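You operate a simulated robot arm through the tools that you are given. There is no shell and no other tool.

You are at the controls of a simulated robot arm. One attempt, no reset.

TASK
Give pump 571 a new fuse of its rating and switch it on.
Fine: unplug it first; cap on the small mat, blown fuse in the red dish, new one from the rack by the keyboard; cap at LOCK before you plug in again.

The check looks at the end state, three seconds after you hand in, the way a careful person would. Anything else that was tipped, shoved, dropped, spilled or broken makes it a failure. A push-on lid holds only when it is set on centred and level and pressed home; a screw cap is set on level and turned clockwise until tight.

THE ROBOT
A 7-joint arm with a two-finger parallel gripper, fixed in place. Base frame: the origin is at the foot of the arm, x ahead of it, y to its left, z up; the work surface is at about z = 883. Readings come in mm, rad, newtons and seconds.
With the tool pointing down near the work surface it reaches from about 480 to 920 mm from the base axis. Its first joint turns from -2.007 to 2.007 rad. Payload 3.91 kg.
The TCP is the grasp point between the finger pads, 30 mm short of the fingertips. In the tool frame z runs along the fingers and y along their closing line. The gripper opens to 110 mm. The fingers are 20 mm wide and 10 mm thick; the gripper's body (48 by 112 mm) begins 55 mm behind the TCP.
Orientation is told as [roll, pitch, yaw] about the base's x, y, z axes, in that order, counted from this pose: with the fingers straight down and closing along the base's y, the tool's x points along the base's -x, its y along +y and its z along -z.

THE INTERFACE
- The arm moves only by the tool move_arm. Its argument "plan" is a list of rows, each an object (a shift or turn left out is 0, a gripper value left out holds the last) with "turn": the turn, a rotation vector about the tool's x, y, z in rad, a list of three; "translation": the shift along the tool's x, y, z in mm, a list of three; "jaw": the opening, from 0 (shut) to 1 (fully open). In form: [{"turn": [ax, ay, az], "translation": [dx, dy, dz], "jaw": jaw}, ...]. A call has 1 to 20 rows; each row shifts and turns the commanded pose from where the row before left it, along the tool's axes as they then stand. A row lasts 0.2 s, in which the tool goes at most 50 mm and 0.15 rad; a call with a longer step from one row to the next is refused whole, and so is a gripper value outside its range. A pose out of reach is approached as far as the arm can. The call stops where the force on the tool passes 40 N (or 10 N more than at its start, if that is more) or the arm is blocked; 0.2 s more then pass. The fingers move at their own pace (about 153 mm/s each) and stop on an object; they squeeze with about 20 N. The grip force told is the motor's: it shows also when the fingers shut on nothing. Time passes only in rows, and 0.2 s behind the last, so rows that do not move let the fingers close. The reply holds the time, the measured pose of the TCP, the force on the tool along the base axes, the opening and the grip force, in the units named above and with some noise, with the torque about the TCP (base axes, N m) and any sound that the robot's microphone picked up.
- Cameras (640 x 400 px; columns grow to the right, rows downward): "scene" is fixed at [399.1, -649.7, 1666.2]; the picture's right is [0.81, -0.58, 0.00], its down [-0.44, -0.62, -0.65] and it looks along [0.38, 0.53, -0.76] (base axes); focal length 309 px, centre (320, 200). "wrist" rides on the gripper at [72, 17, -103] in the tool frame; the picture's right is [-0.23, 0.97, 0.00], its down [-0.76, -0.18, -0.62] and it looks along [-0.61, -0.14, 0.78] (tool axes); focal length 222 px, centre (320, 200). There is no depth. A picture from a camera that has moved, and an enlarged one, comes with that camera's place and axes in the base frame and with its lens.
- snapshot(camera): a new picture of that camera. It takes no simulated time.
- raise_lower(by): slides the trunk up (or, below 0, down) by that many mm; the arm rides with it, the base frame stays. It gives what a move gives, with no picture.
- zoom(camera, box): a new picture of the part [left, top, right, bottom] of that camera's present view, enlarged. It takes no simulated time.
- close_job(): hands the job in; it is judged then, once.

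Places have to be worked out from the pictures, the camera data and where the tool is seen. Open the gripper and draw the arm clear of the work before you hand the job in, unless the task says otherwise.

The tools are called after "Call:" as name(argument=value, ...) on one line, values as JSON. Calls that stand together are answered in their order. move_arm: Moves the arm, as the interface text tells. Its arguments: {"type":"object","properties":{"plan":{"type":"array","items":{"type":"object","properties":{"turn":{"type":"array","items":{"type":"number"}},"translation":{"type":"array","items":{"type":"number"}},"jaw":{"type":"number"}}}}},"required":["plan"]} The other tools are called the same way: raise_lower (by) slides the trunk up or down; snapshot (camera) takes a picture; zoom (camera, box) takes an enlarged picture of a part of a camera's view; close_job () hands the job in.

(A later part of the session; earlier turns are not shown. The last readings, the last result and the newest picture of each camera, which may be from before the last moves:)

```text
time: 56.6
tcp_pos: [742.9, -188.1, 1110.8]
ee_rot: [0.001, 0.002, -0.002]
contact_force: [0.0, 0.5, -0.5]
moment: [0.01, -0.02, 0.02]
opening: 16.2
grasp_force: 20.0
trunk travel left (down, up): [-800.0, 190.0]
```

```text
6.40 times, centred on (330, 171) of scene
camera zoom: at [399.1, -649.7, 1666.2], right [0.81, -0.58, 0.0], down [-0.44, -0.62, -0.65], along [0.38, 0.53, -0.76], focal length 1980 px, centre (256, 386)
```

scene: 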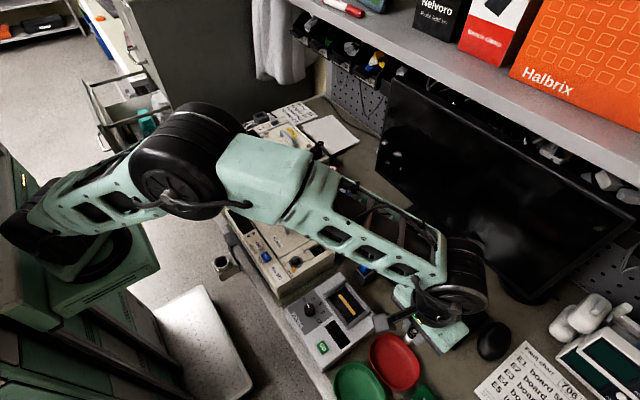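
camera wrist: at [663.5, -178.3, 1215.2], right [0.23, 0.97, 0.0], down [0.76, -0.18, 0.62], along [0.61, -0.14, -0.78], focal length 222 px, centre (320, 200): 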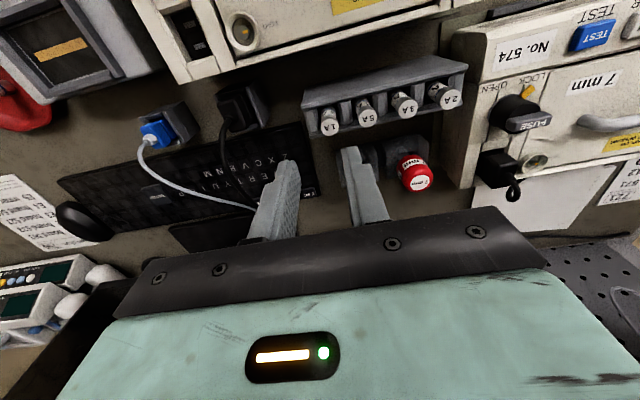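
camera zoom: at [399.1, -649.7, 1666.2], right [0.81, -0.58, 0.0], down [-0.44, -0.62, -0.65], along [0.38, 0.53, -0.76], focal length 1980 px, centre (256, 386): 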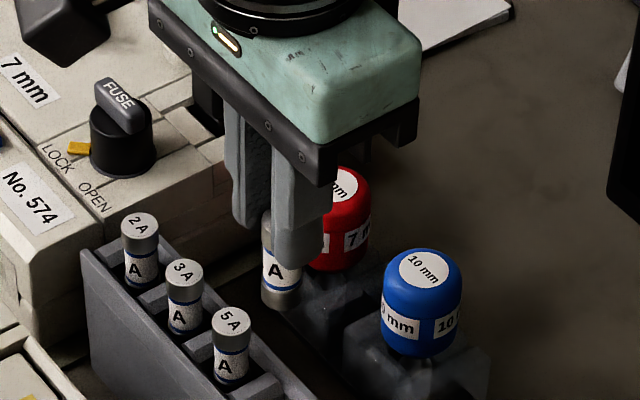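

The new fuse is held upright and the rest of the rack is undisturbed. The ring hole computes to (575.5, -298.2), so I carry the fuse over it.

Call:
move_arm(plan=[{"translation": [33.3, -22, 0]}, {"translation": [33.3, -22, 0]}, {"translation": [33.3, -22, 0]}, {"translation": [33.3, -22, 0]}, {"translation": [33.5, -22.2, 0]}, {"turn": [0, 0, 0.043]}, {"translation": [0, 0, 35]}, {"translation": [0, 0, 30]}, {}])

Call:
zoom(camera="wrist", box=[260, 80, 380, 215])

Call:
zoom(camera="scene", box=[260, 210, 340, 260])

```text
time: 58.6
tcp_pos: [575.8, -297.2, 1045.7]
ee_rot: [0.001, 0.0, -0.043]
contact_force: [-1.5, 1.1, 0.3]
moment: [0.02, 0.0, 0.05]
opening: 16.3
grasp_force: 19.3
trunk travel left (down, up): [-800.0, 190.0]
```

```text
2.96 times, centred on (320, 148) of wrist
camera zoom: at [504.7, -277.7, 1150.4], right [0.27, 0.96, 0.0], down [0.75, -0.21, 0.62], along [0.6, -0.17, -0.78], focal length 658 px, centre (320, 356)
```

zoom: 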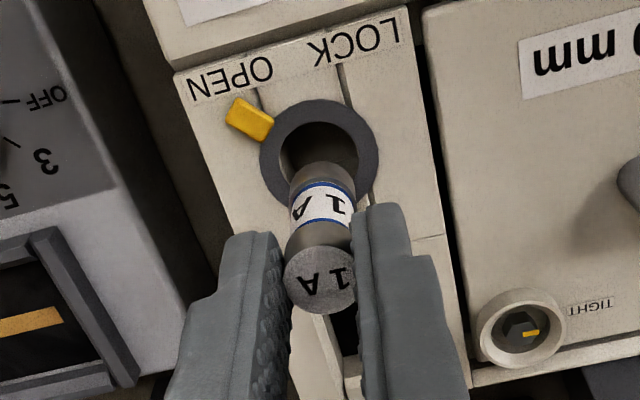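

```text
8.00 times, centred on (300, 235) of scene
camera zoom: at [399.1, -649.7, 1666.2], right [0.81, -0.58, 0.0], down [-0.44, -0.62, -0.65], along [0.38, 0.53, -0.76], focal length 2474 px, centre (480, -80)
```

zoom: 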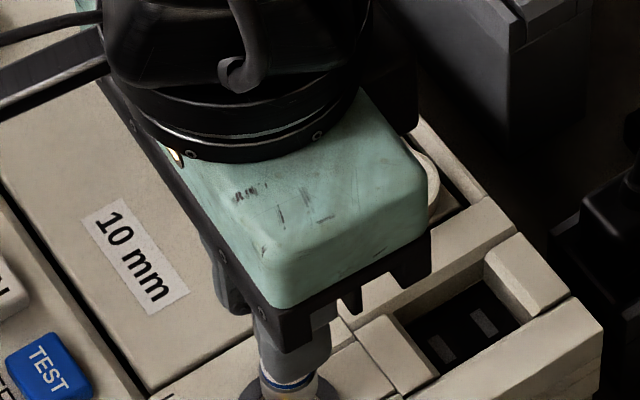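

The fuse end and the ring hole line up within about 0.5 mm. I lower it in and watch the force.

Call:
move_arm(plan=[{"translation": [0, 0, 8]}, {"translation": [0, 0, 8]}, {"translation": [0, 0, 8]}, {"translation": [0, 0, 6]}, {}])

Call:
zoom(camera="wrist", box=[260, 80, 380, 215])

```text
time: 59.8
tcp_pos: [575.0, -297.3, 1016.0]
ee_rot: [0.0, 0.0, -0.044]
contact_force: [-0.6, 0.2, 0.1]
moment: [0.05, -0.03, 0.01]
opening: 16.1
grasp_force: 20.0
trunk travel left (down, up): [-800.0, 190.0]
```

```text
2.96 times, centred on (320, 148) of wrist
camera zoom: at [504.2, -277.4, 1120.4], right [0.27, 0.96, 0.0], down [0.75, -0.21, 0.62], along [0.6, -0.17, -0.78], focal length 658 px, centre (320, 356)
```

zoom: 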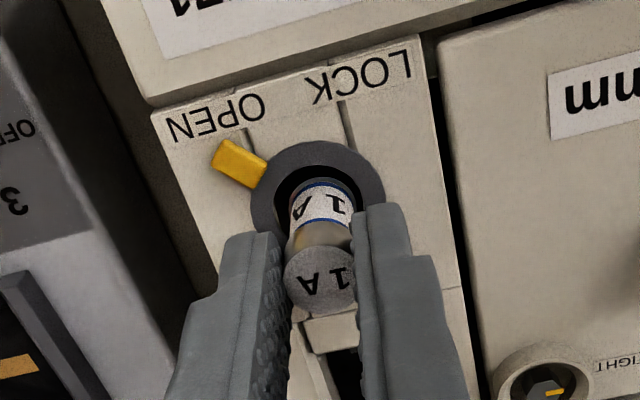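

The fuse has entered the holder with no contact force. I continue in smaller steps until it seats.

Call:
move_arm(plan=[{"translation": [0, 0, 3]}, {"translation": [0, 0, 3]}, {"translation": [0, 0, 2]}, {"translation": [0, 0, 1.5]}, {"translation": [0, 0, 1.5]}, {}])

Call:
zoom(camera="wrist", box=[260, 80, 380, 215])

```text
time: 61.2
tcp_pos: [575.0, -296.3, 1005.3]
ee_rot: [-0.001, 0.001, -0.043]
contact_force: [0.5, -0.5, -0.6]
moment: [-0.02, -0.02, 0.0]
opening: 16.6
grasp_force: 20.0
trunk travel left (down, up): [-800.0, 190.0]
```

```text
2.96 times, centred on (320, 148) of wrist
camera zoom: at [504.1, -277.1, 1109.4], right [0.27, 0.96, 0.0], down [0.75, -0.21, 0.62], along [0.6, -0.17, -0.78], focal length 658 px, centre (320, 356)
```

zoom: 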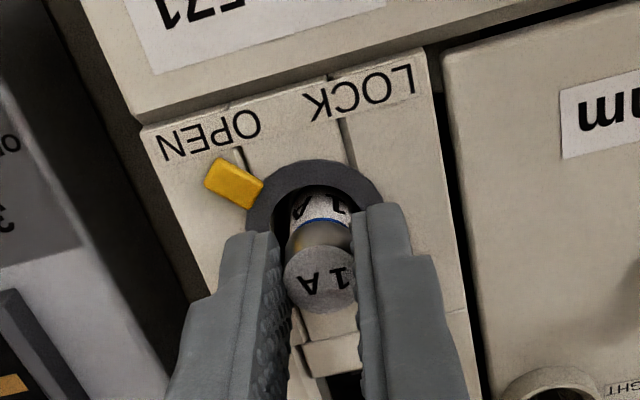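

Call:
move_arm(plan=[{"translation": [0, 0, 1]}, {"translation": [0, 0, 1]}, {"translation": [0, 0, 1]}, {}])

```text
time: 62.2
tcp_pos: [574.1, -297.3, 1002.6]
ee_rot: [0.0, -0.002, -0.043]
contact_force: [0.6, -0.8, 15.1]
moment: [-0.2, -0.01, 0.0]
opening: 16.3
grasp_force: 20.0
trunk travel left (down, up): [-800.0, 190.0]
```

Contact of 15 N at TCP z about 1003 is where the old fuse sat. I ease off, open and rise to check its seated height.

Call:
move_arm(plan=[{"translation": [0, 0, -1]}, {"jaw": 0.2}, {"jaw": 0.27}, {"translation": [0, 0, -15]}, {"translation": [0, 0, -25]}, {"translation": [0, 0, -24]}, {}])

Call:
zoom(camera="wrist", box=[240, 60, 400, 240])

Call:
zoom(camera="scene", box=[250, 210, 350, 272])

```text
time: 63.8
tcp_pos: [576.2, -297.2, 1067.3]
ee_rot: [-0.001, -0.001, -0.043]
contact_force: [-0.1, -1.0, -0.1]
moment: [0.02, 0.02, 0.01]
opening: 29.6
grasp_force: 0.1
trunk travel left (down, up): [-800.0, 190.0]
```

```text
2.22 times, centred on (320, 150) of wrist
camera zoom: at [504.0, -277.4, 1172.0], right [0.27, 0.96, 0.0], down [0.75, -0.21, 0.62], along [0.6, -0.17, -0.78], focal length 494 px, centre (320, 311)
```

zoom: 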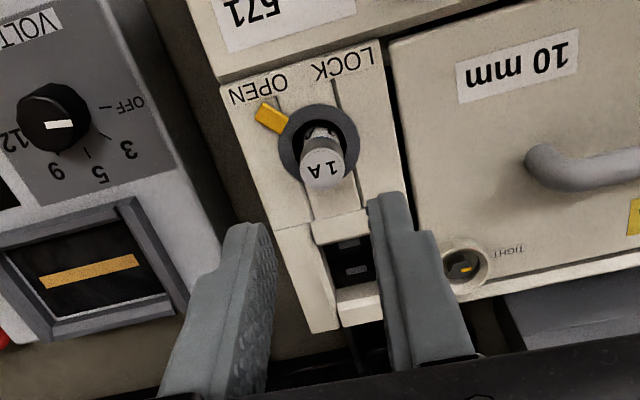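

```text
6.40 times, centred on (300, 241) of scene
camera zoom: at [399.1, -649.7, 1666.2], right [0.81, -0.58, 0.0], down [-0.44, -0.62, -0.65], along [0.38, 0.53, -0.76], focal length 1980 px, centre (448, -62)
```

zoom: 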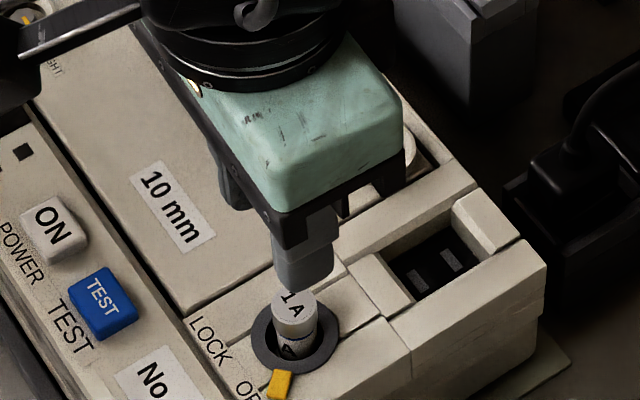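

The new fuse sits at the same height as the old one did. Now I fetch the cap from the mat, first hovering above it.

Call:
move_arm(plan=[{"translation": [0, 0, -40]}, {"translation": [6.4, 44.7, 0]}, {"translation": [0, 45, 0]}, {"translation": [0, 45, 0]}, {"translation": [0, 45, 0]}, {"translation": [0, 45, 0]}, {"translation": [0, 45, 0]}, {"translation": [0, 45, 0]}, {"translation": [0, 45, 0]}, {"translation": [0, 45, 0]}, {"translation": [0, 0, 45]}, {"translation": [0, 0, 45]}, {"translation": [0, 0, 30]}, {}])

Call:
zoom(camera="wrist", box=[240, 60, 400, 240])

```text
time: 66.8
tcp_pos: [587.1, 107.2, 986.7]
ee_rot: [0.0, -0.001, -0.044]
contact_force: [-0.1, 0.8, 0.4]
moment: [0.01, -0.01, -0.02]
opening: 29.4
grasp_force: 0.1
trunk travel left (down, up): [-800.0, 190.0]
```

```text
2.22 times, centred on (320, 150) of wrist
camera zoom: at [515.0, 127.0, 1091.0], right [0.27, 0.96, 0.0], down [0.75, -0.21, 0.62], along [0.6, -0.17, -0.78], focal length 494 px, centre (320, 311)
```

zoom: 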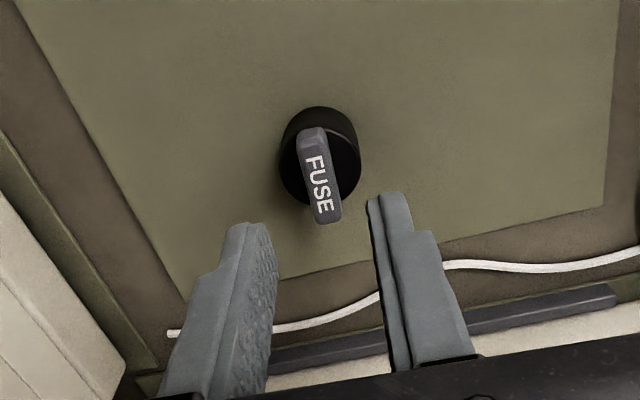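

The bar is centred. I descend to the same grip height as before and close.

Call:
move_arm(plan=[{"translation": [0, 0, 25]}, {"translation": [0, 0, 15]}, {"translation": [0, 0, 6]}, {}, {"jaw": 0.0}, {"jaw": 0.0}, {}])

Call:
zoom(camera="wrist", box=[240, 60, 400, 240])

```text
time: 68.4
tcp_pos: [587.2, 107.2, 940.7]
ee_rot: [0.001, 0.001, -0.044]
contact_force: [-1.2, -0.2, 0.7]
moment: [0.02, 0.0, 0.03]
opening: 9.5
grasp_force: 19.9
trunk travel left (down, up): [-800.0, 190.0]
```

```text
2.22 times, centred on (320, 150) of wrist
camera zoom: at [515.6, 127.6, 1045.3], right [0.27, 0.96, 0.0], down [0.75, -0.21, 0.62], along [0.6, -0.17, -0.78], focal length 494 px, centre (320, 311)
```

zoom: 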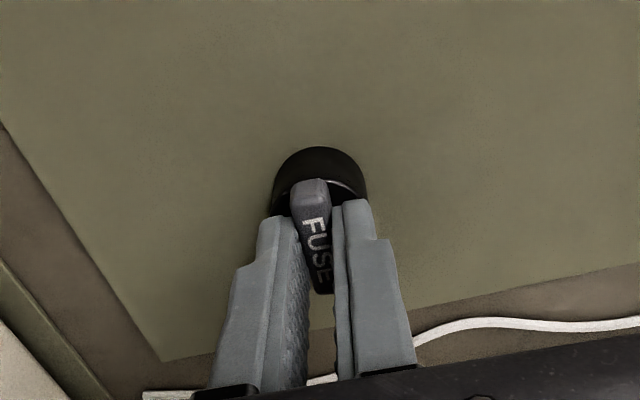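

The cap is gripped cleanly. I lift and carry it back over the fuse holder.

Call:
move_arm(plan=[{"translation": [0, 0, -30]}, {"translation": [0, 0, -45]}, {"translation": [0, 0, -45]}, {"translation": [0, 0, -45]}, {"translation": [-6.4, -44.7, 0]}, {"translation": [0, -45, 0]}, {"translation": [0, -45, 0]}, {"translation": [0, -45, 0]}, {"translation": [0, -45, 0]}, {"translation": [0, -45, 0]}, {"translation": [0, -45, 0]}, {"translation": [0, -45, 0]}, {"translation": [0, -45, 0]}, {}])

Call:
zoom(camera="wrist", box=[240, 60, 400, 240])

Call:
zoom(camera="scene", box=[180, 100, 350, 206])

```text
time: 71.4
tcp_pos: [575.2, -298.5, 1105.5]
ee_rot: [0.0, 0.001, -0.044]
contact_force: [0.0, 0.2, 0.1]
moment: [-0.02, 0.02, 0.02]
opening: 9.4
grasp_force: 19.9
trunk travel left (down, up): [-800.0, 190.0]
```

```text
2.22 times, centred on (320, 150) of wrist
camera zoom: at [504.6, -278.3, 1210.3], right [0.27, 0.96, 0.0], down [0.75, -0.21, 0.62], along [0.6, -0.17, -0.78], focal length 494 px, centre (320, 311)
```

zoom: 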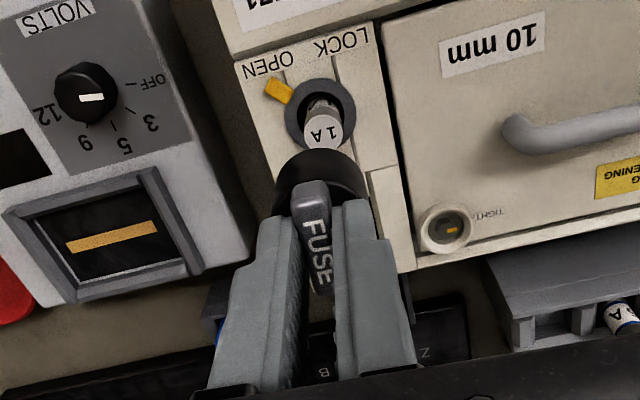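

```text
3.76 times, centred on (265, 153) of scene
camera zoom: at [399.1, -649.7, 1666.2], right [0.81, -0.58, 0.0], down [-0.44, -0.62, -0.65], along [0.38, 0.53, -0.76], focal length 1164 px, centre (527, 377)
```

zoom: 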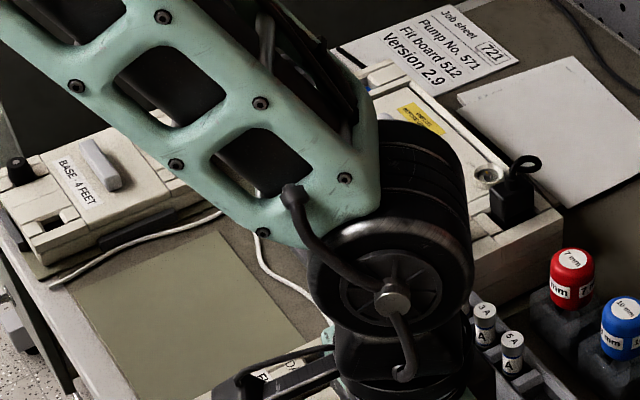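

The cap-to-ring relation matches the lift-off picture almost exactly. I lower toward the holder, slowly near the end.

Call:
move_arm(plan=[{"translation": [0, 0, 30]}, {"translation": [0, 0, 25]}, {"translation": [0, 0, 10]}, {"translation": [0, 0, 8]}, {}])

Call:
zoom(camera="wrist", box=[240, 60, 400, 240])

```text
time: 72.6
tcp_pos: [576.8, -297.3, 1033.7]
ee_rot: [0.0, -0.001, -0.045]
contact_force: [0.0, 0.5, 0.0]
moment: [0.01, -0.01, -0.01]
opening: 9.3
grasp_force: 20.3
trunk travel left (down, up): [-800.0, 190.0]
```

```text
2.22 times, centred on (320, 150) of wrist
camera zoom: at [504.7, -277.6, 1137.2], right [0.27, 0.96, 0.0], down [0.75, -0.21, 0.62], along [0.6, -0.17, -0.78], focal length 494 px, centre (320, 311)
```

zoom: 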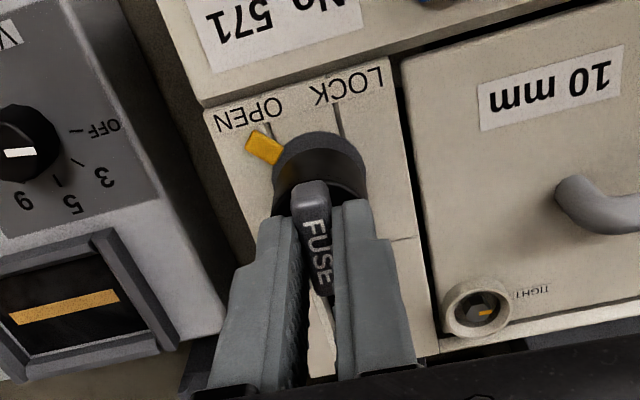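

Call:
move_arm(plan=[{"translation": [0.4, -0.4, 4]}, {"translation": [0, 0, 3]}, {"translation": [0, 0, 2]}, {"translation": [0, 0, 1.5]}, {"translation": [0, 0, 1.5]}, {}])

Call:
zoom(camera="wrist", box=[240, 60, 400, 240])

```text
time: 74.0
tcp_pos: [575.5, -296.7, 1022.5]
ee_rot: [0.0, -0.001, -0.044]
contact_force: [-0.2, 1.1, 18.2]
moment: [0.07, -0.04, 0.02]
opening: 9.5
grasp_force: 19.2
trunk travel left (down, up): [-800.0, 190.0]
```

```text
2.22 times, centred on (320, 150) of wrist
camera zoom: at [504.0, -277.5, 1125.9], right [0.27, 0.96, 0.0], down [0.75, -0.21, 0.62], along [0.6, -0.17, -0.78], focal length 494 px, centre (320, 311)
```

zoom: 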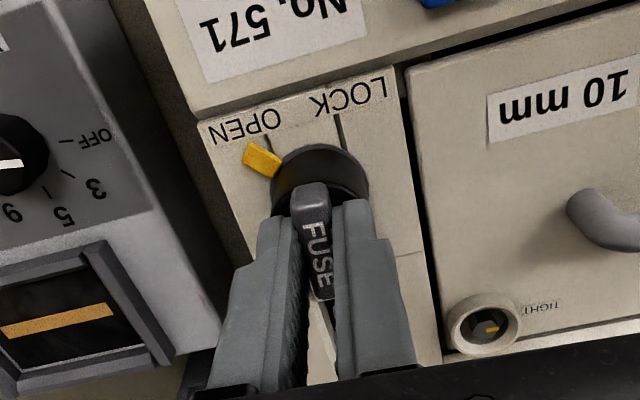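

Seated at the expected height with 18 N of downward contact. I now turn clockwise toward LOCK, half way first, and watch the pointer.

Call:
move_arm(plan=[{"turn": [0, 0, 0.1]}, {"turn": [0, 0, 0.1]}, {"turn": [0, 0, 0.1]}, {"turn": [0, 0, 0.1]}, {"turn": [0, 0, 0.1]}, {"turn": [0, 0, 0.1]}, {"turn": [0, 0, 0.1]}, {"turn": [0, 0, 0.085]}, {}])

Call:
zoom(camera="wrist", box=[240, 60, 400, 240])

```text
time: 76.0
tcp_pos: [576.3, -297.6, 1022.0]
ee_rot: [-0.001, -0.002, -0.829]
contact_force: [17.3, 9.2, 16.6]
moment: [0.22, -0.45, 0.05]
opening: 9.4
grasp_force: 19.9
trunk travel left (down, up): [-800.0, 190.0]
```

```text
2.22 times, centred on (320, 150) of wrist
camera zoom: at [539.7, -232.0, 1125.6], right [0.87, 0.49, 0.0], down [0.38, -0.68, 0.62], along [0.31, -0.54, -0.78], focal length 494 px, centre (320, 311)
```

zoom: 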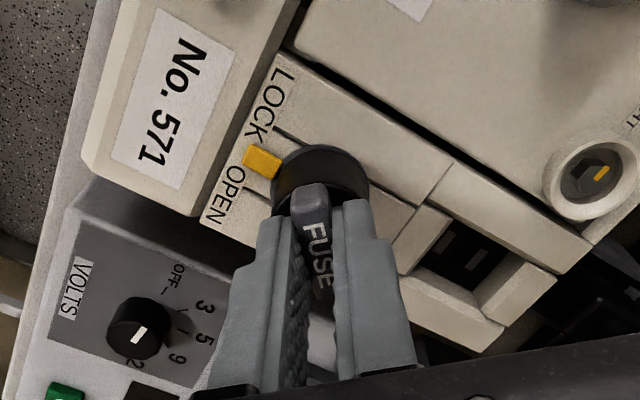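

The pointer ring follows the cap. I trim the side load and finish the turn to LOCK.

Call:
move_arm(plan=[{"translation": [-0.4, 1.5, 0.3]}, {"turn": [0, 0, 0.1]}, {"turn": [0, 0, 0.1]}, {"turn": [0, 0, 0.1]}, {"turn": [0, 0, 0.1]}, {"turn": [0, 0, 0.1]}, {"turn": [0, 0, 0.1]}, {"turn": [0, 0, 0.1]}, {"turn": [0, 0, 0.085]}, {}])

Call:
zoom(camera="wrist", box=[240, 60, 400, 240])

```text
time: 78.2
tcp_pos: [577.2, -296.9, 1020.5]
ee_rot: [0.002, -0.001, -1.615]
contact_force: [17.0, 5.1, 25.6]
moment: [0.15, -0.42, 0.51]
opening: 9.5
grasp_force: 19.8
trunk travel left (down, up): [-800.0, 190.0]
```

```text
2.22 times, centred on (320, 150) of wrist
camera zoom: at [597.3, -225.1, 1125.3], right [0.96, -0.27, 0.0], down [-0.21, -0.75, 0.62], along [-0.17, -0.6, -0.78], focal length 494 px, centre (320, 311)
```

zoom: 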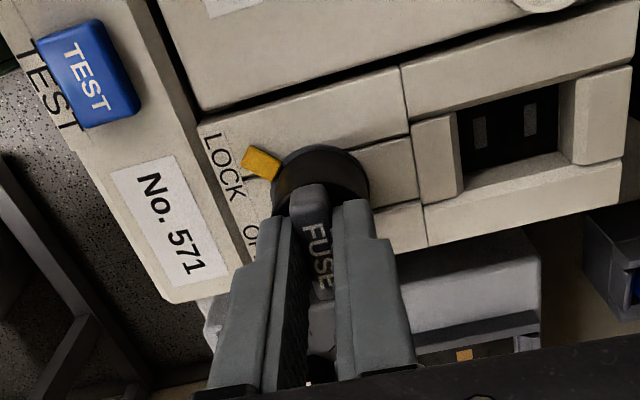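

The pointer is back at LOCK, yaw matches the original, and 0.5 N·m of resistance has appeared. I nudge slightly further to be sure it's against the stop.

Call:
move_arm(plan=[{"translation": [0, 1.2, -1]}, {"turn": [0, 0, 0.04]}, {"turn": [0, 0, 0.03]}, {}])

Call:
zoom(camera="wrist", box=[240, 60, 400, 240])

```text
time: 79.2
tcp_pos: [578.4, -296.7, 1022.2]
ee_rot: [-0.002, -0.001, -1.685]
contact_force: [6.5, 1.6, 10.2]
moment: [-0.02, -0.11, 0.53]
opening: 10.8
grasp_force: 20.2
trunk travel left (down, up): [-800.0, 190.0]
```

```text
2.22 times, centred on (320, 150) of wrist
camera zoom: at [602.6, -226.7, 1125.5], right [0.94, -0.34, 0.0], down [-0.26, -0.74, 0.62], along [-0.21, -0.59, -0.78], focal length 494 px, centre (320, 311)
```

zoom: 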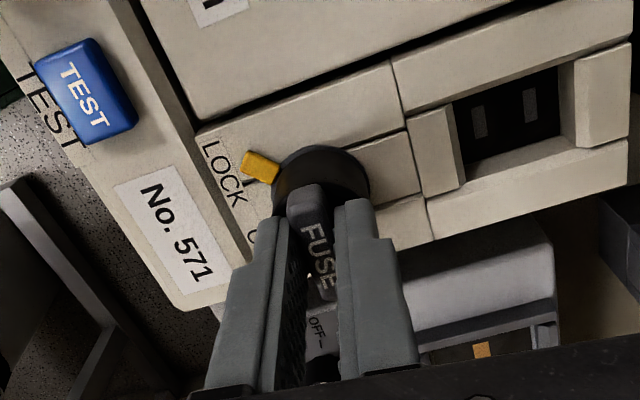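

The jaw widened to 10.8 mm while the bar stayed put, so the cap is hard against the LOCK stop. I turn back slightly to relax, open and rise.

Call:
move_arm(plan=[{"turn": [0, 0, -0.06]}, {"translation": [0, 0, -0.5]}, {"jaw": 0.2}, {"jaw": 0.27}, {"translation": [0, 0, -10]}, {"translation": [0, 0, -30]}, {"translation": [0, 0, -40]}, {}])

Call:
zoom(camera="wrist", box=[240, 60, 400, 240])

Call:
zoom(camera="scene", box=[250, 210, 350, 272])

```text
time: 81.0
tcp_pos: [578.5, -296.6, 1101.9]
ee_rot: [0.001, 0.0, -1.623]
contact_force: [0.8, 0.3, 0.8]
moment: [-0.01, 0.0, -0.03]
opening: 29.7
grasp_force: 0.1
trunk travel left (down, up): [-800.0, 190.0]
```

```text
2.22 times, centred on (320, 150) of wrist
camera zoom: at [598.9, -225.0, 1206.3], right [0.96, -0.28, 0.0], down [-0.22, -0.75, 0.62], along [-0.17, -0.6, -0.78], focal length 494 px, centre (320, 311)
```

zoom: 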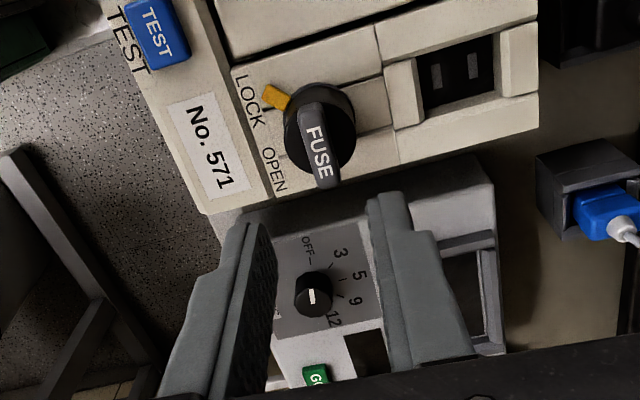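

```text
6.40 times, centred on (300, 241) of scene
camera zoom: at [399.1, -649.7, 1666.2], right [0.81, -0.58, 0.0], down [-0.44, -0.62, -0.65], along [0.38, 0.53, -0.76], focal length 1980 px, centre (448, -62)
```

zoom: 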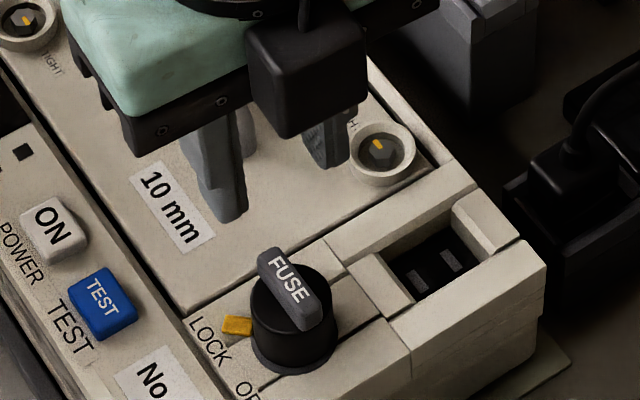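

The cap is at LOCK. Now I turn the tool back to yaw 0 and go over the parked plug.

Call:
move_arm(plan=[{"turn": [0, 0, -0.148]}, {"turn": [0, 0, -0.148]}, {"turn": [0, 0, -0.148]}, {"turn": [0, 0, -0.148]}, {"turn": [0, 0, -0.148]}, {"turn": [0, 0, -0.148]}, {"turn": [0, 0, -0.148]}, {"turn": [0, 0, -0.148]}, {"turn": [0, 0, -0.148]}, {"turn": [0, 0, -0.148]}, {"turn": [0, 0, -0.148], "jaw": 0.36}, {"translation": [-40, 0, 0]}, {"translation": [-40, 0, 0]}, {"translation": [-40, 0, 0]}, {"translation": [-22, 0.5, 0]}, {"translation": [0, 0, 30]}, {}])

Call:
zoom(camera="wrist", box=[240, 60, 400, 240])

Call:
zoom(camera="scene", box=[290, 180, 410, 255])

```text
time: 84.6
tcp_pos: [720.0, -294.9, 1072.9]
ee_rot: [0.0, 0.0, 0.005]
contact_force: [0.5, -0.5, 0.1]
moment: [0.01, -0.02, 0.03]
opening: 39.9
grasp_force: 0.0
trunk travel left (down, up): [-800.0, 190.0]
```

```text
2.22 times, centred on (320, 150) of wrist
camera zoom: at [647.6, -279.2, 1175.8], right [0.22, 0.97, 0.0], down [0.76, -0.17, 0.62], along [0.61, -0.14, -0.78], focal length 494 px, centre (320, 311)
```

zoom: 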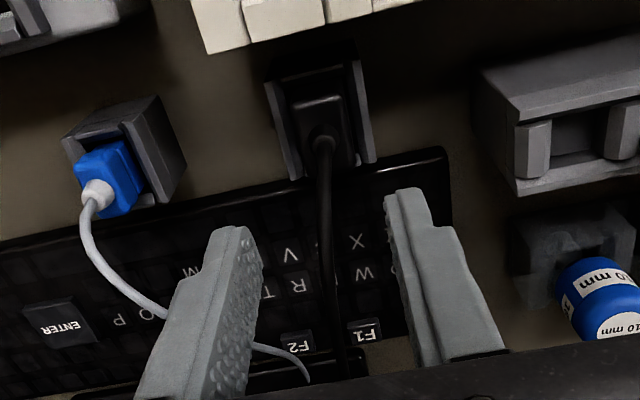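

```text
5.33 times, centred on (350, 218) of scene
camera zoom: at [399.1, -649.7, 1666.2], right [0.81, -0.58, 0.0], down [-0.44, -0.62, -0.65], along [0.38, 0.53, -0.76], focal length 1650 px, centre (160, 107)
```

zoom: 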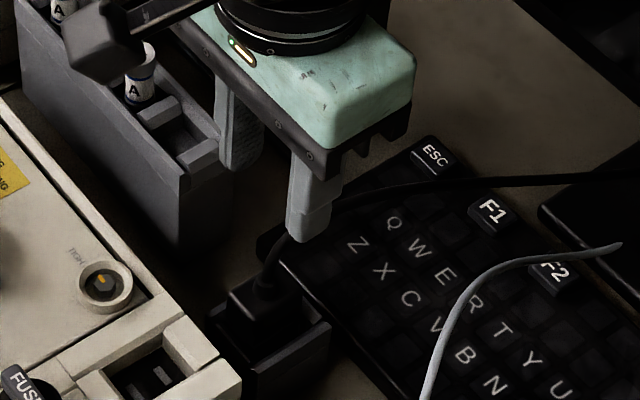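

The parked plug's cable exit reads (717.5, -293.5, 970), essentially where I left it. I adjust, descend and grip it just above the holder rim.

Call:
move_arm(plan=[{"translation": [0.5, 1.7, 30]}, {"translation": [0, 0, 30]}, {"translation": [0, 0, 25]}, {"translation": [0, 0, 12]}, {}])

Call:
zoom(camera="wrist", box=[270, 85, 370, 195])

```text
time: 85.8
tcp_pos: [719.8, -294.5, 974.5]
ee_rot: [-0.001, 0.0, 0.006]
contact_force: [-1.0, -0.3, 0.3]
moment: [-0.02, -0.02, -0.01]
opening: 39.4
grasp_force: 0.1
trunk travel left (down, up): [-800.0, 190.0]
```

```text
3.64 times, centred on (320, 140) of wrist
camera zoom: at [647.4, -278.0, 1079.4], right [0.22, 0.97, 0.0], down [0.76, -0.17, 0.62], along [0.61, -0.14, -0.78], focal length 808 px, centre (320, 418)
```

zoom: 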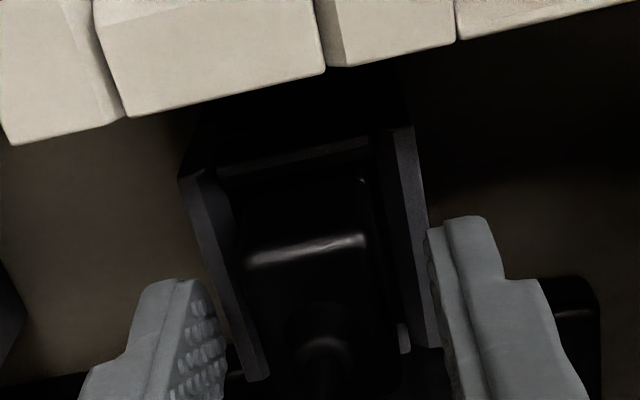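

The plug is centred between the fingers as it was when I first held it. I go 5 mm lower and close.

Call:
move_arm(plan=[{"translation": [0, 0, 3]}, {"translation": [0, 0, 2]}, {}, {"jaw": 0.1}, {"jaw": 0.1}, {}])

Call:
zoom(camera="wrist", box=[270, 85, 370, 195])

```text
time: 87.2
tcp_pos: [719.8, -293.9, 970.8]
ee_rot: [0.001, 0.001, 0.005]
contact_force: [0.5, 1.0, 1.2]
moment: [0.01, -0.02, 0.01]
opening: 23.1
grasp_force: 20.4
trunk travel left (down, up): [-800.0, 190.0]
```

```text
3.64 times, centred on (320, 140) of wrist
camera zoom: at [647.0, -277.9, 1074.5], right [0.22, 0.97, 0.0], down [0.76, -0.17, 0.62], along [0.61, -0.14, -0.78], focal length 808 px, centre (320, 418)
```

zoom: 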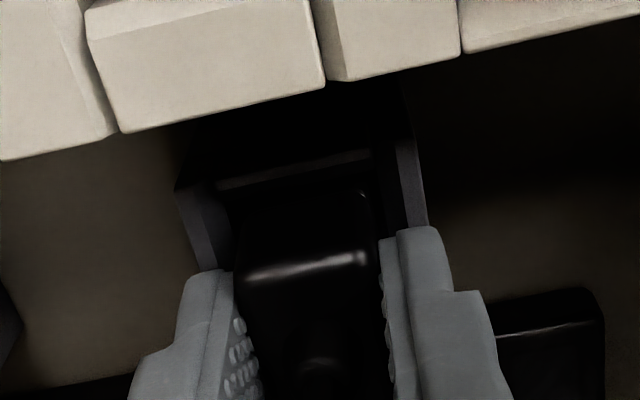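

Gripped at 23.1 mm. Compared with the first grip, the plug sits about 2.5 mm further forward in the jaw, and I'll allow for that. I lift it clear.

Call:
move_arm(plan=[{"translation": [0, 0, -10]}, {"translation": [0, 0, -25]}, {"translation": [0, 0, -30]}, {"translation": [0, 0, -31]}, {"turn": [0, 0, 0.046]}, {}])

Call:
zoom(camera="wrist", box=[240, 60, 400, 240])

Call:
zoom(camera="scene", box=[290, 180, 410, 255])

```text
time: 88.6
tcp_pos: [719.9, -293.4, 1066.7]
ee_rot: [0.0, 0.0, -0.041]
contact_force: [0.3, -0.5, 0.1]
moment: [-0.01, 0.0, -0.01]
opening: 23.2
grasp_force: 20.5
trunk travel left (down, up): [-800.0, 190.0]
```

```text
2.22 times, centred on (320, 150) of wrist
camera zoom: at [647.9, -274.5, 1170.7], right [0.27, 0.96, 0.0], down [0.75, -0.21, 0.62], along [0.6, -0.17, -0.78], focal length 494 px, centre (320, 311)
```

zoom: 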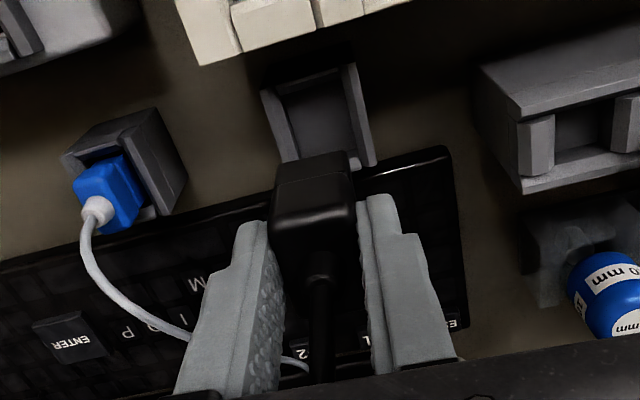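

```text
5.33 times, centred on (350, 218) of scene
camera zoom: at [399.1, -649.7, 1666.2], right [0.81, -0.58, 0.0], down [-0.44, -0.62, -0.65], along [0.38, 0.53, -0.76], focal length 1650 px, centre (160, 107)
```

zoom: 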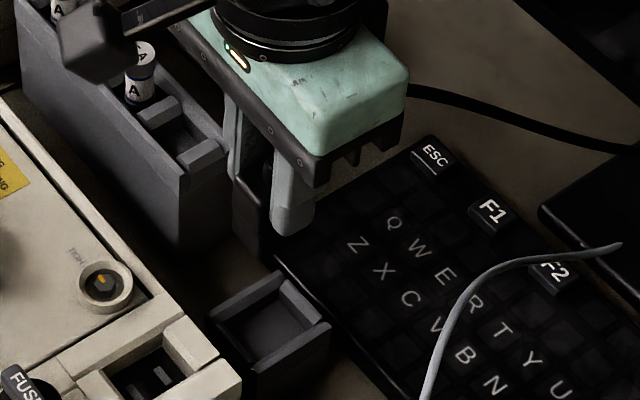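

The plug is held with the same height relation but about 2.4 mm forward and 0.5 mm to the left. I move over the socket accordingly.

Call:
move_arm(plan=[{"translation": [38.4, -3.7, 0]}, {"translation": [38.4, -3.7, 0]}, {}, {"translation": [0, 0, 15]}, {}])

Call:
zoom(camera="wrist", box=[270, 70, 370, 180])

Call:
zoom(camera="scene", box=[270, 200, 350, 250])

```text
time: 89.8
tcp_pos: [642.6, -297.7, 1052.0]
ee_rot: [0.001, -0.001, -0.043]
contact_force: [-0.6, 0.3, -0.7]
moment: [-0.01, 0.0, -0.05]
opening: 23.3
grasp_force: 19.6
trunk travel left (down, up): [-800.0, 190.0]
```

```text
3.64 times, centred on (320, 125) of wrist
camera zoom: at [570.6, -278.7, 1155.8], right [0.27, 0.96, 0.0], down [0.75, -0.21, 0.62], along [0.6, -0.17, -0.78], focal length 808 px, centre (320, 473)
```

zoom: 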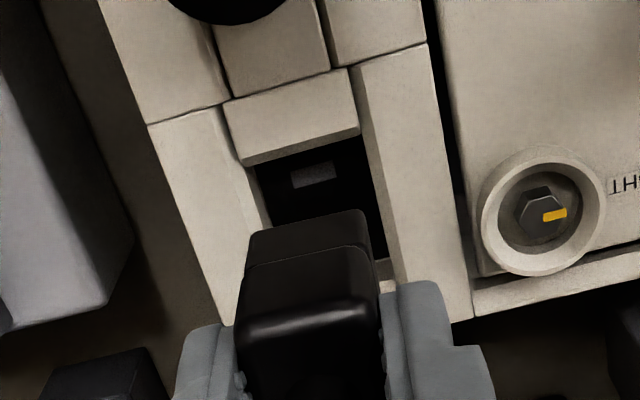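

```text
8.00 times, centred on (310, 225) of scene
camera zoom: at [399.1, -649.7, 1666.2], right [0.81, -0.58, 0.0], down [-0.44, -0.62, -0.65], along [0.38, 0.53, -0.76], focal length 2474 px, centre (400, 0)
```

zoom: 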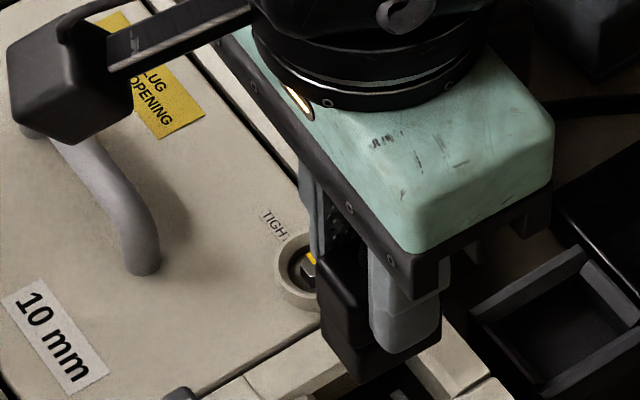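

The camera is within 0.3 mm of the target. I descend and check alignment just above the socket.

Call:
move_arm(plan=[{"translation": [-0.3, 0, 12]}, {"translation": [0, 0, 10]}, {}])

Call:
zoom(camera="wrist", box=[270, 70, 370, 180])

```text
time: 90.6
tcp_pos: [643.3, -297.4, 1030.7]
ee_rot: [0.001, 0.0, -0.042]
contact_force: [0.2, 1.3, -0.5]
moment: [0.03, 0.0, 0.03]
opening: 23.1
grasp_force: 20.0
trunk travel left (down, up): [-800.0, 190.0]
```

```text
3.64 times, centred on (320, 125) of wrist
camera zoom: at [571.1, -278.4, 1133.5], right [0.27, 0.96, 0.0], down [0.75, -0.21, 0.62], along [0.6, -0.17, -0.78], focal length 808 px, centre (320, 473)
```

zoom: 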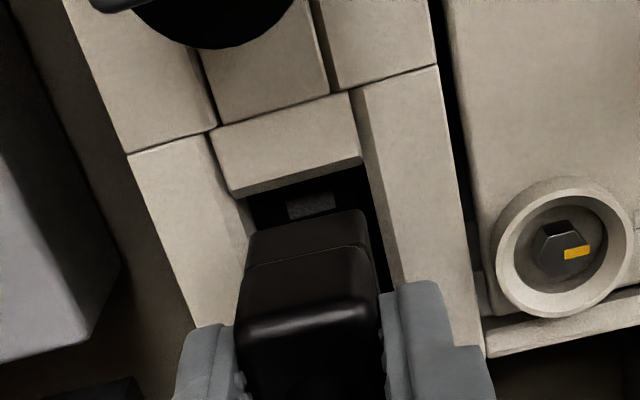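

The plug end sits centrally over the opening. I lower it in with small steps.

Call:
move_arm(plan=[{"translation": [0, 0, 5]}, {"translation": [0, 0, 4]}, {"translation": [0, 0, 3]}, {"translation": [0, 0, 3]}, {}])

Call:
zoom(camera="wrist", box=[270, 70, 370, 180])

```text
time: 91.8
tcp_pos: [642.3, -299.0, 1013.8]
ee_rot: [0.0, -0.002, -0.041]
contact_force: [0.1, 0.5, -0.3]
moment: [0.01, -0.02, 0.02]
opening: 22.9
grasp_force: 19.4
trunk travel left (down, up): [-800.0, 190.0]
```

```text
3.64 times, centred on (320, 125) of wrist
camera zoom: at [570.9, -278.7, 1118.3], right [0.27, 0.96, 0.0], down [0.75, -0.21, 0.62], along [0.6, -0.17, -0.78], focal length 808 px, centre (320, 473)
```

zoom: 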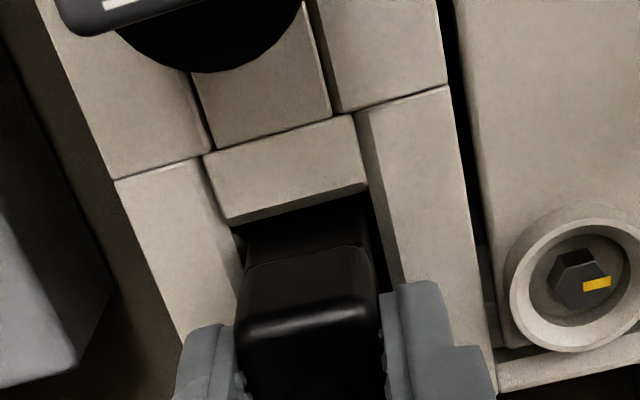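

Call:
move_arm(plan=[{"translation": [0, 0, 2.5]}, {"translation": [0, 0, 2.5]}, {"translation": [0, 0, 2]}, {"translation": [0, 0, 2]}, {}])

Call:
zoom(camera="wrist", box=[270, 70, 370, 180])

```text
time: 93.0
tcp_pos: [642.9, -298.2, 1005.3]
ee_rot: [-0.002, -0.001, -0.043]
contact_force: [0.4, -1.3, -1.0]
moment: [0.01, -0.02, -0.01]
opening: 23.0
grasp_force: 20.1
trunk travel left (down, up): [-800.0, 190.0]
```

```text
3.64 times, centred on (320, 125) of wrist
camera zoom: at [571.2, -278.5, 1109.2], right [0.27, 0.96, 0.0], down [0.75, -0.21, 0.62], along [0.6, -0.17, -0.78], focal length 808 px, centre (320, 473)
```

zoom: 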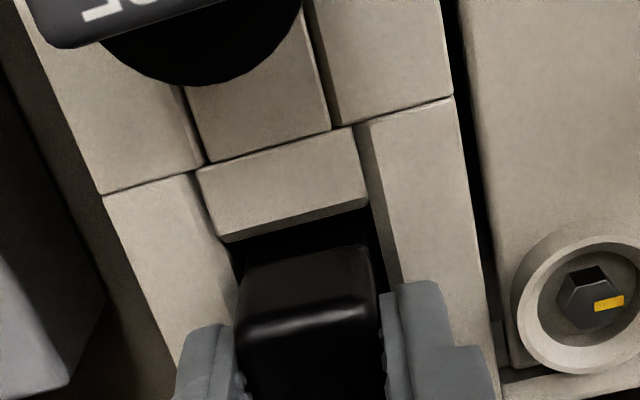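

No contact yet, so I continue in 1 mm steps until the plug seats.

Call:
move_arm(plan=[{"translation": [0, 0, 1]}, {"translation": [0, 0, 1]}, {"translation": [0, 0, 1]}, {}])

```text
time: 94.0
tcp_pos: [642.3, -298.4, 1003.0]
ee_rot: [-0.001, 0.0, -0.041]
contact_force: [0.5, 0.1, 17.9]
moment: [0.0, -0.01, 0.06]
opening: 23.5
grasp_force: 19.6
trunk travel left (down, up): [-800.0, 190.0]
```

Contact of 18 N at z 1003. I press a little further to be sure it's home.

Call:
move_arm(plan=[{"translation": [0, 0, 1]}, {"translation": [0, 0, 1]}, {}])

Call:
zoom(camera="wrist", box=[270, 70, 370, 180])

Call:
zoom(camera="scene", box=[230, 180, 350, 255])

```text
time: 94.8
tcp_pos: [642.9, -298.9, 1001.3]
ee_rot: [-0.001, -0.003, -0.041]
contact_force: [2.8, -0.9, 17.3]
moment: [-0.01, -0.04, 0.01]
opening: 23.4
grasp_force: 20.3
trunk travel left (down, up): [-800.0, 190.0]
```

```text
3.64 times, centred on (320, 125) of wrist
camera zoom: at [570.8, -278.5, 1105.0], right [0.27, 0.96, 0.0], down [0.75, -0.21, 0.62], along [0.6, -0.17, -0.78], focal length 808 px, centre (320, 473)
```

zoom: 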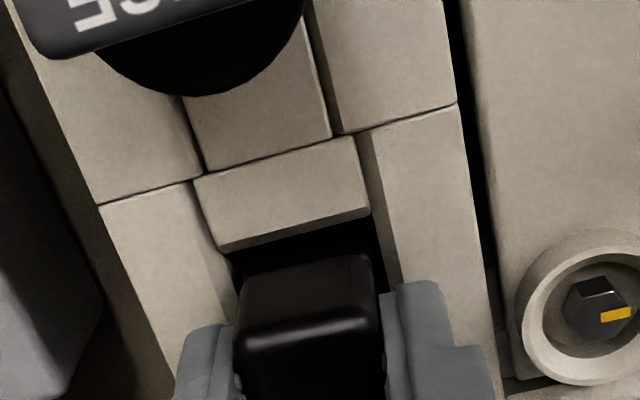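

```text
5.33 times, centred on (290, 218) of scene
camera zoom: at [399.1, -649.7, 1666.2], right [0.81, -0.58, 0.0], down [-0.44, -0.62, -0.65], along [0.38, 0.53, -0.76], focal length 1650 px, centre (480, 107)
```

zoom: 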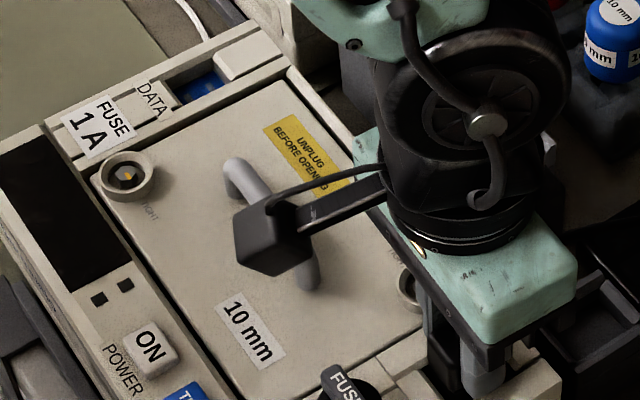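

The force stayed constant while the pads slid, so the plug has stopped. I open, rise and compare its height with the original plugged-in picture.

Call:
move_arm(plan=[{"translation": [0, 0, -1]}, {"jaw": 0.3}, {"jaw": 0.38}, {"translation": [0, 0, -10]}, {"translation": [-2, 0, -20]}, {"translation": [0, 0, -19], "jaw": 0.5}, {}])

Call:
zoom(camera="wrist", box=[240, 60, 400, 240])

Call:
zoom(camera="scene", box=[270, 190, 370, 252])

Call:
zoom(camera="scene", box=[210, 180, 330, 255])

```text
time: 96.4
tcp_pos: [644.4, -299.1, 1050.8]
ee_rot: [-0.001, 0.0, -0.042]
contact_force: [1.0, -0.4, -0.1]
moment: [0.0, -0.02, -0.05]
opening: 54.8
grasp_force: 0.0
trunk travel left (down, up): [-800.0, 190.0]
```

```text
2.22 times, centred on (320, 150) of wrist
camera zoom: at [572.8, -279.1, 1154.4], right [0.27, 0.96, 0.0], down [0.75, -0.21, 0.62], along [0.6, -0.17, -0.78], focal length 494 px, centre (320, 311)
```

zoom: 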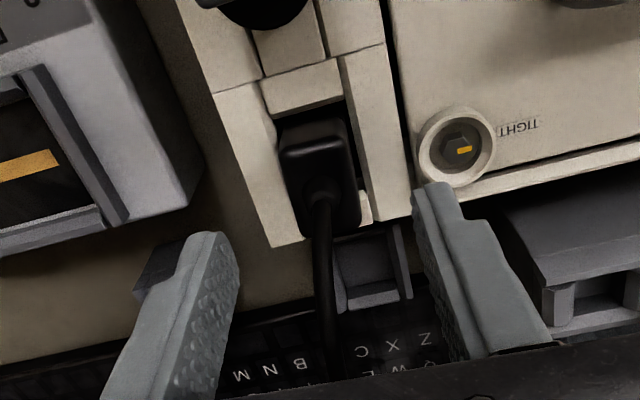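

```text
6.40 times, centred on (320, 221) of scene
camera zoom: at [399.1, -649.7, 1666.2], right [0.81, -0.58, 0.0], down [-0.44, -0.62, -0.65], along [0.38, 0.53, -0.76], focal length 1980 px, centre (320, 66)
```

zoom: 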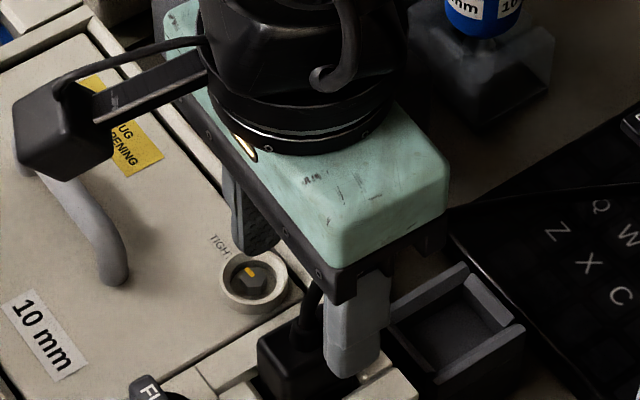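

```text
5.33 times, centred on (270, 218) of scene
camera zoom: at [399.1, -649.7, 1666.2], right [0.81, -0.58, 0.0], down [-0.44, -0.62, -0.65], along [0.38, 0.53, -0.76], focal length 1650 px, centre (587, 107)
```

zoom: 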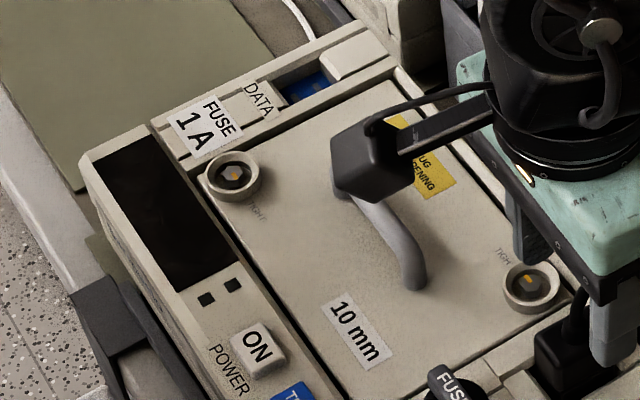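

Relative to the socket and screw ring, the plug matches the original seated picture. Next is the ON button at roughly (517, -201); I hover there with closed fingers for a close look.

Call:
move_arm(plan=[{"translation": [0, 0, -40]}, {"translation": [40, 30, 0], "jaw": 0.0}, {"translation": [40, 30, 0]}, {"translation": [40, 30, 0]}, {"translation": [8, 13, 0], "turn": [0, 0, -0.0]}, {"translation": [0, 0, 20]}, {}])

Call:
zoom(camera="wrist", box=[240, 60, 400, 240])

Call:
zoom(camera="scene", box=[220, 200, 300, 250])

Call:
zoom(camera="scene", box=[270, 190, 370, 252])

```text
time: 98.0
tcp_pos: [521.2, -189.7, 1070.2]
ee_rot: [-0.001, 0.0, -0.042]
contact_force: [0.0, 0.0, -0.5]
moment: [0.01, 0.03, -0.01]
opening: 0.4
grasp_force: 19.8
trunk travel left (down, up): [-800.0, 190.0]
```

```text
2.22 times, centred on (320, 150) of wrist
camera zoom: at [449.1, -170.9, 1173.9], right [0.27, 0.96, 0.0], down [0.75, -0.21, 0.62], along [0.6, -0.17, -0.78], focal length 494 px, centre (320, 311)
```

zoom: 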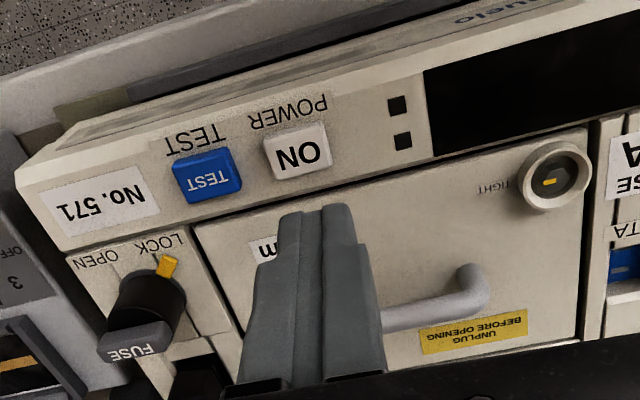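

```text
8.00 times, centred on (260, 225) of scene
camera zoom: at [399.1, -649.7, 1666.2], right [0.81, -0.58, 0.0], down [-0.44, -0.62, -0.65], along [0.38, 0.53, -0.76], focal length 2474 px, centre (800, 0)
```

zoom: 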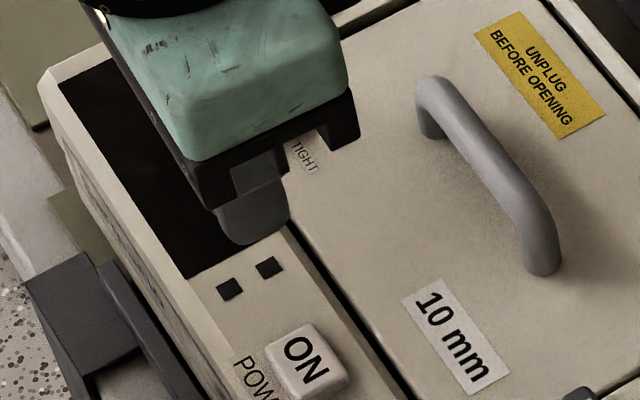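

```text
6.40 times, centred on (320, 221) of scene
camera zoom: at [399.1, -649.7, 1666.2], right [0.81, -0.58, 0.0], down [-0.44, -0.62, -0.65], along [0.38, 0.53, -0.76], focal length 1980 px, centre (320, 66)
```

zoom: 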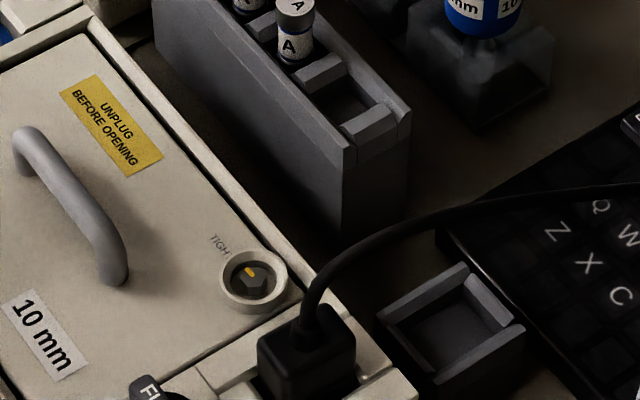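

The plug now looks just as at the start. The ON button triangulates to about (520, -200) with its top at about z 975; I move over it and come down close.

Call:
move_arm(plan=[{"translation": [0, -9.3, 20]}, {"translation": [0, 0, 25]}, {"translation": [0, 0, 12]}, {}])

Call:
zoom(camera="wrist", box=[240, 60, 400, 240])

Call:
zoom(camera="scene", box=[220, 210, 300, 260])

```text
time: 99.0
tcp_pos: [521.4, -198.4, 1014.0]
ee_rot: [0.0, 0.0, -0.042]
contact_force: [-0.3, 0.3, 0.6]
moment: [-0.02, -0.03, -0.04]
opening: 0.2
grasp_force: 20.2
trunk travel left (down, up): [-800.0, 190.0]
```

```text
2.22 times, centred on (320, 150) of wrist
camera zoom: at [449.2, -179.4, 1117.2], right [0.27, 0.96, 0.0], down [0.75, -0.21, 0.62], along [0.6, -0.17, -0.78], focal length 494 px, centre (320, 311)
```

zoom: 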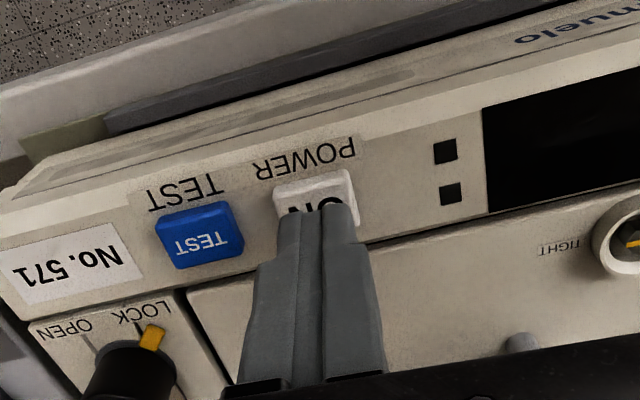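

```text
8.00 times, centred on (260, 235) of scene
camera zoom: at [399.1, -649.7, 1666.2], right [0.81, -0.58, 0.0], down [-0.44, -0.62, -0.65], along [0.38, 0.53, -0.76], focal length 2474 px, centre (800, -80)
```

zoom: 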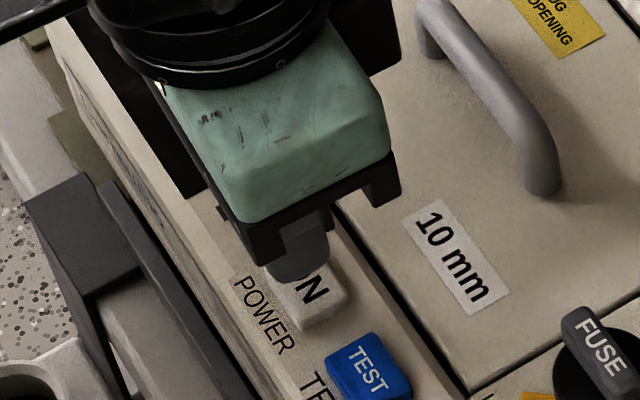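

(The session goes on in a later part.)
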